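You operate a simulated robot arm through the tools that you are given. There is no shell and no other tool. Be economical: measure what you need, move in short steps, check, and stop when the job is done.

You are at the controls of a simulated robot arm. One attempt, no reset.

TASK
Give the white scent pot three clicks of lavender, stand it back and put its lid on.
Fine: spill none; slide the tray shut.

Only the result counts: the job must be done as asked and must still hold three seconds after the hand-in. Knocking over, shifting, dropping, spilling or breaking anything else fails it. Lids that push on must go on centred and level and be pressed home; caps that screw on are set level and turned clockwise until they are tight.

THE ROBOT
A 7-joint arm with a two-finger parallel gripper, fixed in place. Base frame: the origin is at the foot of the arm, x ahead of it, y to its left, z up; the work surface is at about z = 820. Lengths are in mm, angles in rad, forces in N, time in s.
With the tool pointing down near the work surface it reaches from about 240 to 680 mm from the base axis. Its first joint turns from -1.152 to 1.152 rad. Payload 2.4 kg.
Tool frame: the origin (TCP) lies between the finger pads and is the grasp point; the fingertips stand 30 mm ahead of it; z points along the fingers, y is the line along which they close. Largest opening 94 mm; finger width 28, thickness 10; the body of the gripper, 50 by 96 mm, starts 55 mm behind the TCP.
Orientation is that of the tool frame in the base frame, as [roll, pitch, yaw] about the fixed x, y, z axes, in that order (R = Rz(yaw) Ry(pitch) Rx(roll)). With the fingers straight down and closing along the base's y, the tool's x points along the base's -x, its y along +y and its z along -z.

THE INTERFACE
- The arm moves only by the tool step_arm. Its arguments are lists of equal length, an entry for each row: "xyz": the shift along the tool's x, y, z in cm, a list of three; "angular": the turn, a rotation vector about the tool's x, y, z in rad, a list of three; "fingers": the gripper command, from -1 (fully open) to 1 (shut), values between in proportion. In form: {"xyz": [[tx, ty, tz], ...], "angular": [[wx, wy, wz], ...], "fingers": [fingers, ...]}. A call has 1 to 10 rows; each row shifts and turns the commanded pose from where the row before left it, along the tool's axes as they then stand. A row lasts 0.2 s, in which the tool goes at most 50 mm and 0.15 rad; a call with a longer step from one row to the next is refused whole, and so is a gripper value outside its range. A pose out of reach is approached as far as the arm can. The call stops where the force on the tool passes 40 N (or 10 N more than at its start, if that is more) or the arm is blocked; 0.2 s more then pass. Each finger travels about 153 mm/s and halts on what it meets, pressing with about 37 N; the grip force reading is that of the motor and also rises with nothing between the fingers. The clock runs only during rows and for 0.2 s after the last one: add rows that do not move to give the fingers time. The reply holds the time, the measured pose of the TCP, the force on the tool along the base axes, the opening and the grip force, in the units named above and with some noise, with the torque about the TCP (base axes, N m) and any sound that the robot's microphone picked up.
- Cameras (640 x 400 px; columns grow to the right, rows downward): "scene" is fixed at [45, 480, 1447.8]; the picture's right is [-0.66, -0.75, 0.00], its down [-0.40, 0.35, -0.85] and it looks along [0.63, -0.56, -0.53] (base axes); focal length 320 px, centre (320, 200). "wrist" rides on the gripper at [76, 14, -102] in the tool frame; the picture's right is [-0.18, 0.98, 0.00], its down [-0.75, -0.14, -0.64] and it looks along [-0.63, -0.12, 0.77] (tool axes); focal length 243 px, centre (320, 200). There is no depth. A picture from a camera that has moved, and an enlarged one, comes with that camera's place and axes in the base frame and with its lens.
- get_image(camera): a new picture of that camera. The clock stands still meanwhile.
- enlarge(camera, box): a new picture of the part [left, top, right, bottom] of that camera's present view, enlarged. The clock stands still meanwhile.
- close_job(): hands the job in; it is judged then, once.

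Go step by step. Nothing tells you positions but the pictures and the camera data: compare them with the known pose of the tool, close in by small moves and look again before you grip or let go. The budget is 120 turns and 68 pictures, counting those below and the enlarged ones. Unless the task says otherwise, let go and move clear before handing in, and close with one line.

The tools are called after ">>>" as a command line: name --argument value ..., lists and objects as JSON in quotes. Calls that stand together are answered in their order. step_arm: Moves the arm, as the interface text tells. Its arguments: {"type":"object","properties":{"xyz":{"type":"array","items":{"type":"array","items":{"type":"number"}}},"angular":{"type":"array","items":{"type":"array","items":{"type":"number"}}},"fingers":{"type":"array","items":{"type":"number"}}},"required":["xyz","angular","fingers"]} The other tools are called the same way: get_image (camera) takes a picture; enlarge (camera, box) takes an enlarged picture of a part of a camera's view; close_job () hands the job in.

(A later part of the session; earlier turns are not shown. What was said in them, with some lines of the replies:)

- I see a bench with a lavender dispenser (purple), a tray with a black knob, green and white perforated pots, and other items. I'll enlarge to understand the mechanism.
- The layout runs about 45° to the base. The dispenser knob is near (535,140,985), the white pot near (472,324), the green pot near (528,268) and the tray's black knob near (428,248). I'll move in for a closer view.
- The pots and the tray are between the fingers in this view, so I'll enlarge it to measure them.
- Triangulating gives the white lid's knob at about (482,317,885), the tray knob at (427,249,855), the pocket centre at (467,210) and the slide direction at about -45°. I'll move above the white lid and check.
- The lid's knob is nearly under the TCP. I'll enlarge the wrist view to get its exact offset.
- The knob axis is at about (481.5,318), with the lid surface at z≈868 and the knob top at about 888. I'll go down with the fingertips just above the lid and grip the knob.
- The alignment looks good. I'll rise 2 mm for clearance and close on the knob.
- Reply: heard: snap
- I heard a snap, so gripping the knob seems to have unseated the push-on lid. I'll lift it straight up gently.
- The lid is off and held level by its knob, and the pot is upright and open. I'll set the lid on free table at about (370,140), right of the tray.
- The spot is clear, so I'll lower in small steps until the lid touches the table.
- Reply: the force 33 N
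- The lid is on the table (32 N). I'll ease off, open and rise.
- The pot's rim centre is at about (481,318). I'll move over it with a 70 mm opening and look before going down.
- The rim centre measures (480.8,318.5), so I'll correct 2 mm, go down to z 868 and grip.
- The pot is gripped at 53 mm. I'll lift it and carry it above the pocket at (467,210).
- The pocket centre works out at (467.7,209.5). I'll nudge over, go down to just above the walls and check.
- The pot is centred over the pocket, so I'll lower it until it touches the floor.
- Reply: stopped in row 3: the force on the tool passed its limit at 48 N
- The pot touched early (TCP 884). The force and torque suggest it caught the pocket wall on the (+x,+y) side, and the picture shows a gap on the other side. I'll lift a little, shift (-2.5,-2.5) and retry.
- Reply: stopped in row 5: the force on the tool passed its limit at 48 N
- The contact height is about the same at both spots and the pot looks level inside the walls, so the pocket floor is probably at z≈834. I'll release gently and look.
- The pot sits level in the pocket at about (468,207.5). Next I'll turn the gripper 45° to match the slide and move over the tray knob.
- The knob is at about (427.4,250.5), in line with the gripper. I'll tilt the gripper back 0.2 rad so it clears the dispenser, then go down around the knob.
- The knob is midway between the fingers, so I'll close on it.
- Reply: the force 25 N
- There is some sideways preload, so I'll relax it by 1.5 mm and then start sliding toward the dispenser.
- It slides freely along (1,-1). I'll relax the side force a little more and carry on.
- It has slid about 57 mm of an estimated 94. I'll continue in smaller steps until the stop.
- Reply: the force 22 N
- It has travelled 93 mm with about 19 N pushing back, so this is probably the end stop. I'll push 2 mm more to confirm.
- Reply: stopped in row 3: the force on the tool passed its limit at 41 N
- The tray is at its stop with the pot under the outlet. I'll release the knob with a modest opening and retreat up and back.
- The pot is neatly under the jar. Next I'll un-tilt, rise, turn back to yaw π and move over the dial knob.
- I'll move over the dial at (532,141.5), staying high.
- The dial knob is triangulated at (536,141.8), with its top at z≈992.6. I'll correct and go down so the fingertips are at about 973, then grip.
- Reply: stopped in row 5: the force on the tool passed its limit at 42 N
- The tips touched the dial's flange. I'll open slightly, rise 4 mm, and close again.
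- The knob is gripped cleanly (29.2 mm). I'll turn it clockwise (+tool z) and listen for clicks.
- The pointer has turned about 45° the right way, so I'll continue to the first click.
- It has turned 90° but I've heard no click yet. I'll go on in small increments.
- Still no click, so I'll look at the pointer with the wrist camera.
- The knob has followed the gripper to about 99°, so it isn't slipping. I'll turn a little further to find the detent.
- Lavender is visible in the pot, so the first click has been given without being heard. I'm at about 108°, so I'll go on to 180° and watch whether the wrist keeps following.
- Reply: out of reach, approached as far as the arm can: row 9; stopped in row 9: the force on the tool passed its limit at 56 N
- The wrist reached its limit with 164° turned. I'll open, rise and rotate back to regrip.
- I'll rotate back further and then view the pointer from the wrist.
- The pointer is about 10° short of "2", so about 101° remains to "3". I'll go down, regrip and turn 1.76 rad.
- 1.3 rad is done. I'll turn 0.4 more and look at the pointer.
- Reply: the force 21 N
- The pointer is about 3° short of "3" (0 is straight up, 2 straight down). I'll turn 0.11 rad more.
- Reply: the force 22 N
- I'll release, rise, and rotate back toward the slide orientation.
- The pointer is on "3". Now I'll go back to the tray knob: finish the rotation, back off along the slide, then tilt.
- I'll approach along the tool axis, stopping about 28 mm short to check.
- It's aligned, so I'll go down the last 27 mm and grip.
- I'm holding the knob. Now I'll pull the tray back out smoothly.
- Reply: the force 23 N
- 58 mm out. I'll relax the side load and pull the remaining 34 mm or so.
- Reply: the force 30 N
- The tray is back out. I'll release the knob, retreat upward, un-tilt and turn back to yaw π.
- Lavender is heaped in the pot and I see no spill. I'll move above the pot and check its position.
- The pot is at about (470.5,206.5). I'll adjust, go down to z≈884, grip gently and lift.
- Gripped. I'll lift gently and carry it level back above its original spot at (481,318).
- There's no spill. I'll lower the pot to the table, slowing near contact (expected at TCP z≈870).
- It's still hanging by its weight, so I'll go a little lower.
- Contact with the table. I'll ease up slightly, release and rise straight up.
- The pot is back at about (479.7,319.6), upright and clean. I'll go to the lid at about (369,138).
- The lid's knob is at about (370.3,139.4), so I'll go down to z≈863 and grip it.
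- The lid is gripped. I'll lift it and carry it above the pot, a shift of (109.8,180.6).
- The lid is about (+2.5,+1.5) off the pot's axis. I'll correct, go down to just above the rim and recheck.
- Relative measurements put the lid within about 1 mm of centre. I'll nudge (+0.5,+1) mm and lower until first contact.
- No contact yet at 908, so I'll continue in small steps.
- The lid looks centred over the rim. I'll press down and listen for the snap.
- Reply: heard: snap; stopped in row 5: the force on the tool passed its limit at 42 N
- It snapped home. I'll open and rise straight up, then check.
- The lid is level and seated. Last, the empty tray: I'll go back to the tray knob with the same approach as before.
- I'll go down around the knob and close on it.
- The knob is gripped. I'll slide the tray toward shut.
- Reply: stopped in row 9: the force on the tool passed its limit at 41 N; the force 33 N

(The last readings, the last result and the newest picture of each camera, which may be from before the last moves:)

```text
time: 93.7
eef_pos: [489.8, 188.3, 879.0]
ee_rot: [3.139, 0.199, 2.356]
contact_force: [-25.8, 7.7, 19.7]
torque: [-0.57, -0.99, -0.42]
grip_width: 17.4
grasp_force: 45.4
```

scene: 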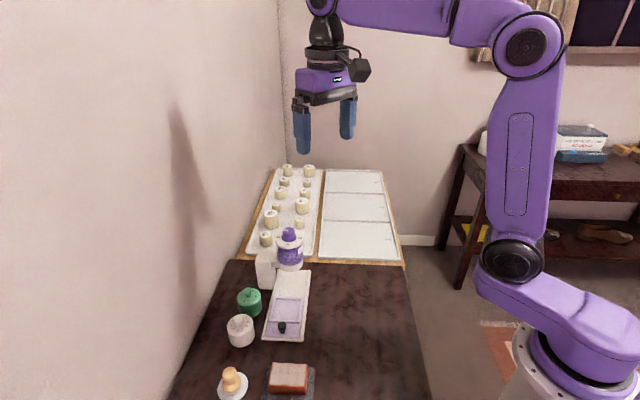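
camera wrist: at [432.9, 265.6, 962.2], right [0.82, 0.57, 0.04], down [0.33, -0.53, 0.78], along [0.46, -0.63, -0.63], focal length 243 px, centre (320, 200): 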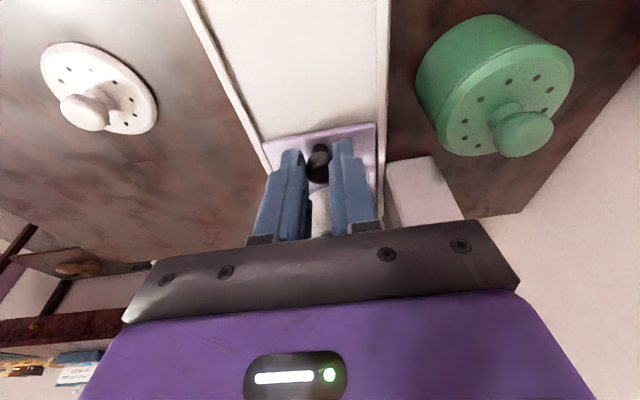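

The tray is at the same end stop as before (about 490,189). I'll release and retreat up and back.

>>> step_arm --xyz '[[0, 0, 0], [0, 0, 0], [0, 0, 0], [0.5, 0, -3], [1, 0, -4], [1, 0, -4.5], [1, 0, -4]]' --angular '[[0, 0, 0], [0, 0, 0], [0, 0, 0], [0, 0, 0], [0, 0, 0], [0, 0, 0], [0, 0, 0]]' --fingers '[0.25, 0.25, 0.25, 0.25, 0.25, 0.25, 0.25]'

>>> get_image --camera "scene"

>>> enlarge --camera "wrist" --box '[160, 20, 480, 220]'

```text
time: 95.3
eef_pos: [447.1, 233.0, 1023.5]
ee_rot: [3.135, 0.2, 2.35]
contact_force: [-0.7, 0.1, 0.6]
torque: [-0.03, 0.0, -0.01]
grip_width: 35.3
grasp_force: 0.1
```

```text
4 pictures are left
```

scene: 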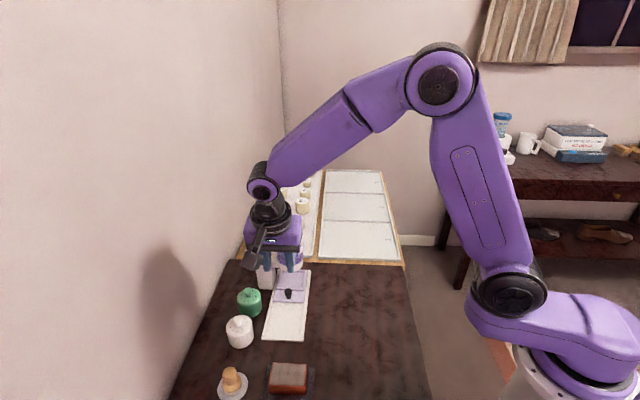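

```text
2.00 times, centred on (320, 120) of wrist
camera zoom: at [389.9, 309.2, 1107.8], right [0.82, 0.56, 0.04], down [0.33, -0.54, 0.78], along [0.46, -0.63, -0.63], focal length 485 px, centre (320, 360)
```

zoom: 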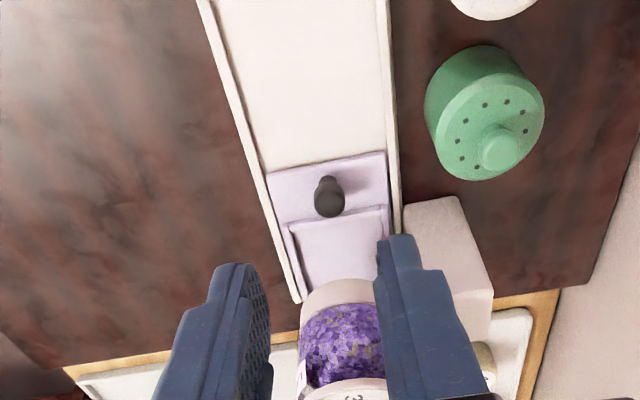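

The tray is shut with no spill in sight. One last close look at the pot and the tray.

>>> enlarge --camera "scene" --box '[206, 270, 334, 350]'

```text
5.00 times, centred on (270, 310) of scene
camera zoom: at [45.0, 479.9, 1447.8], right [-0.66, -0.75, 0.0], down [-0.4, 0.35, -0.85], along [0.63, -0.56, -0.53], focal length 1600 px, centre (570, -350)
```

zoom: 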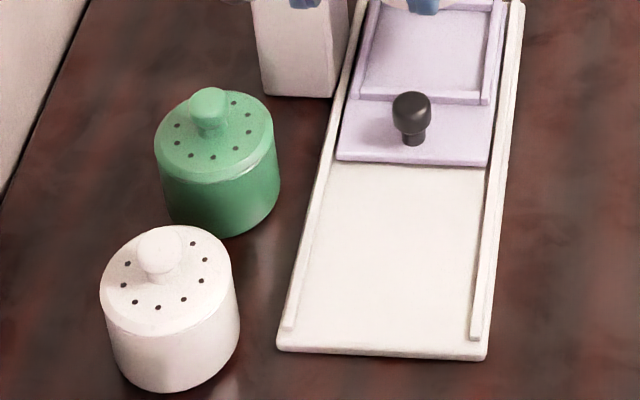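

The white pot is back in place with its lid seated level, the tray is shut, there is no spill, and the gripper is clear. I'm handing in.

>>> close_job

```text
The job is handed in.
```

I turned the dispenser from 0 to 3 to give the white pot its three clicks of lavender, stood the pot back within about 2 mm of its spot, snapped its lid on and slid the tray shut. I saw no spill. The microphone picked up no clicks, so the count of three rests on the dial position and the lavender visible in the pot.
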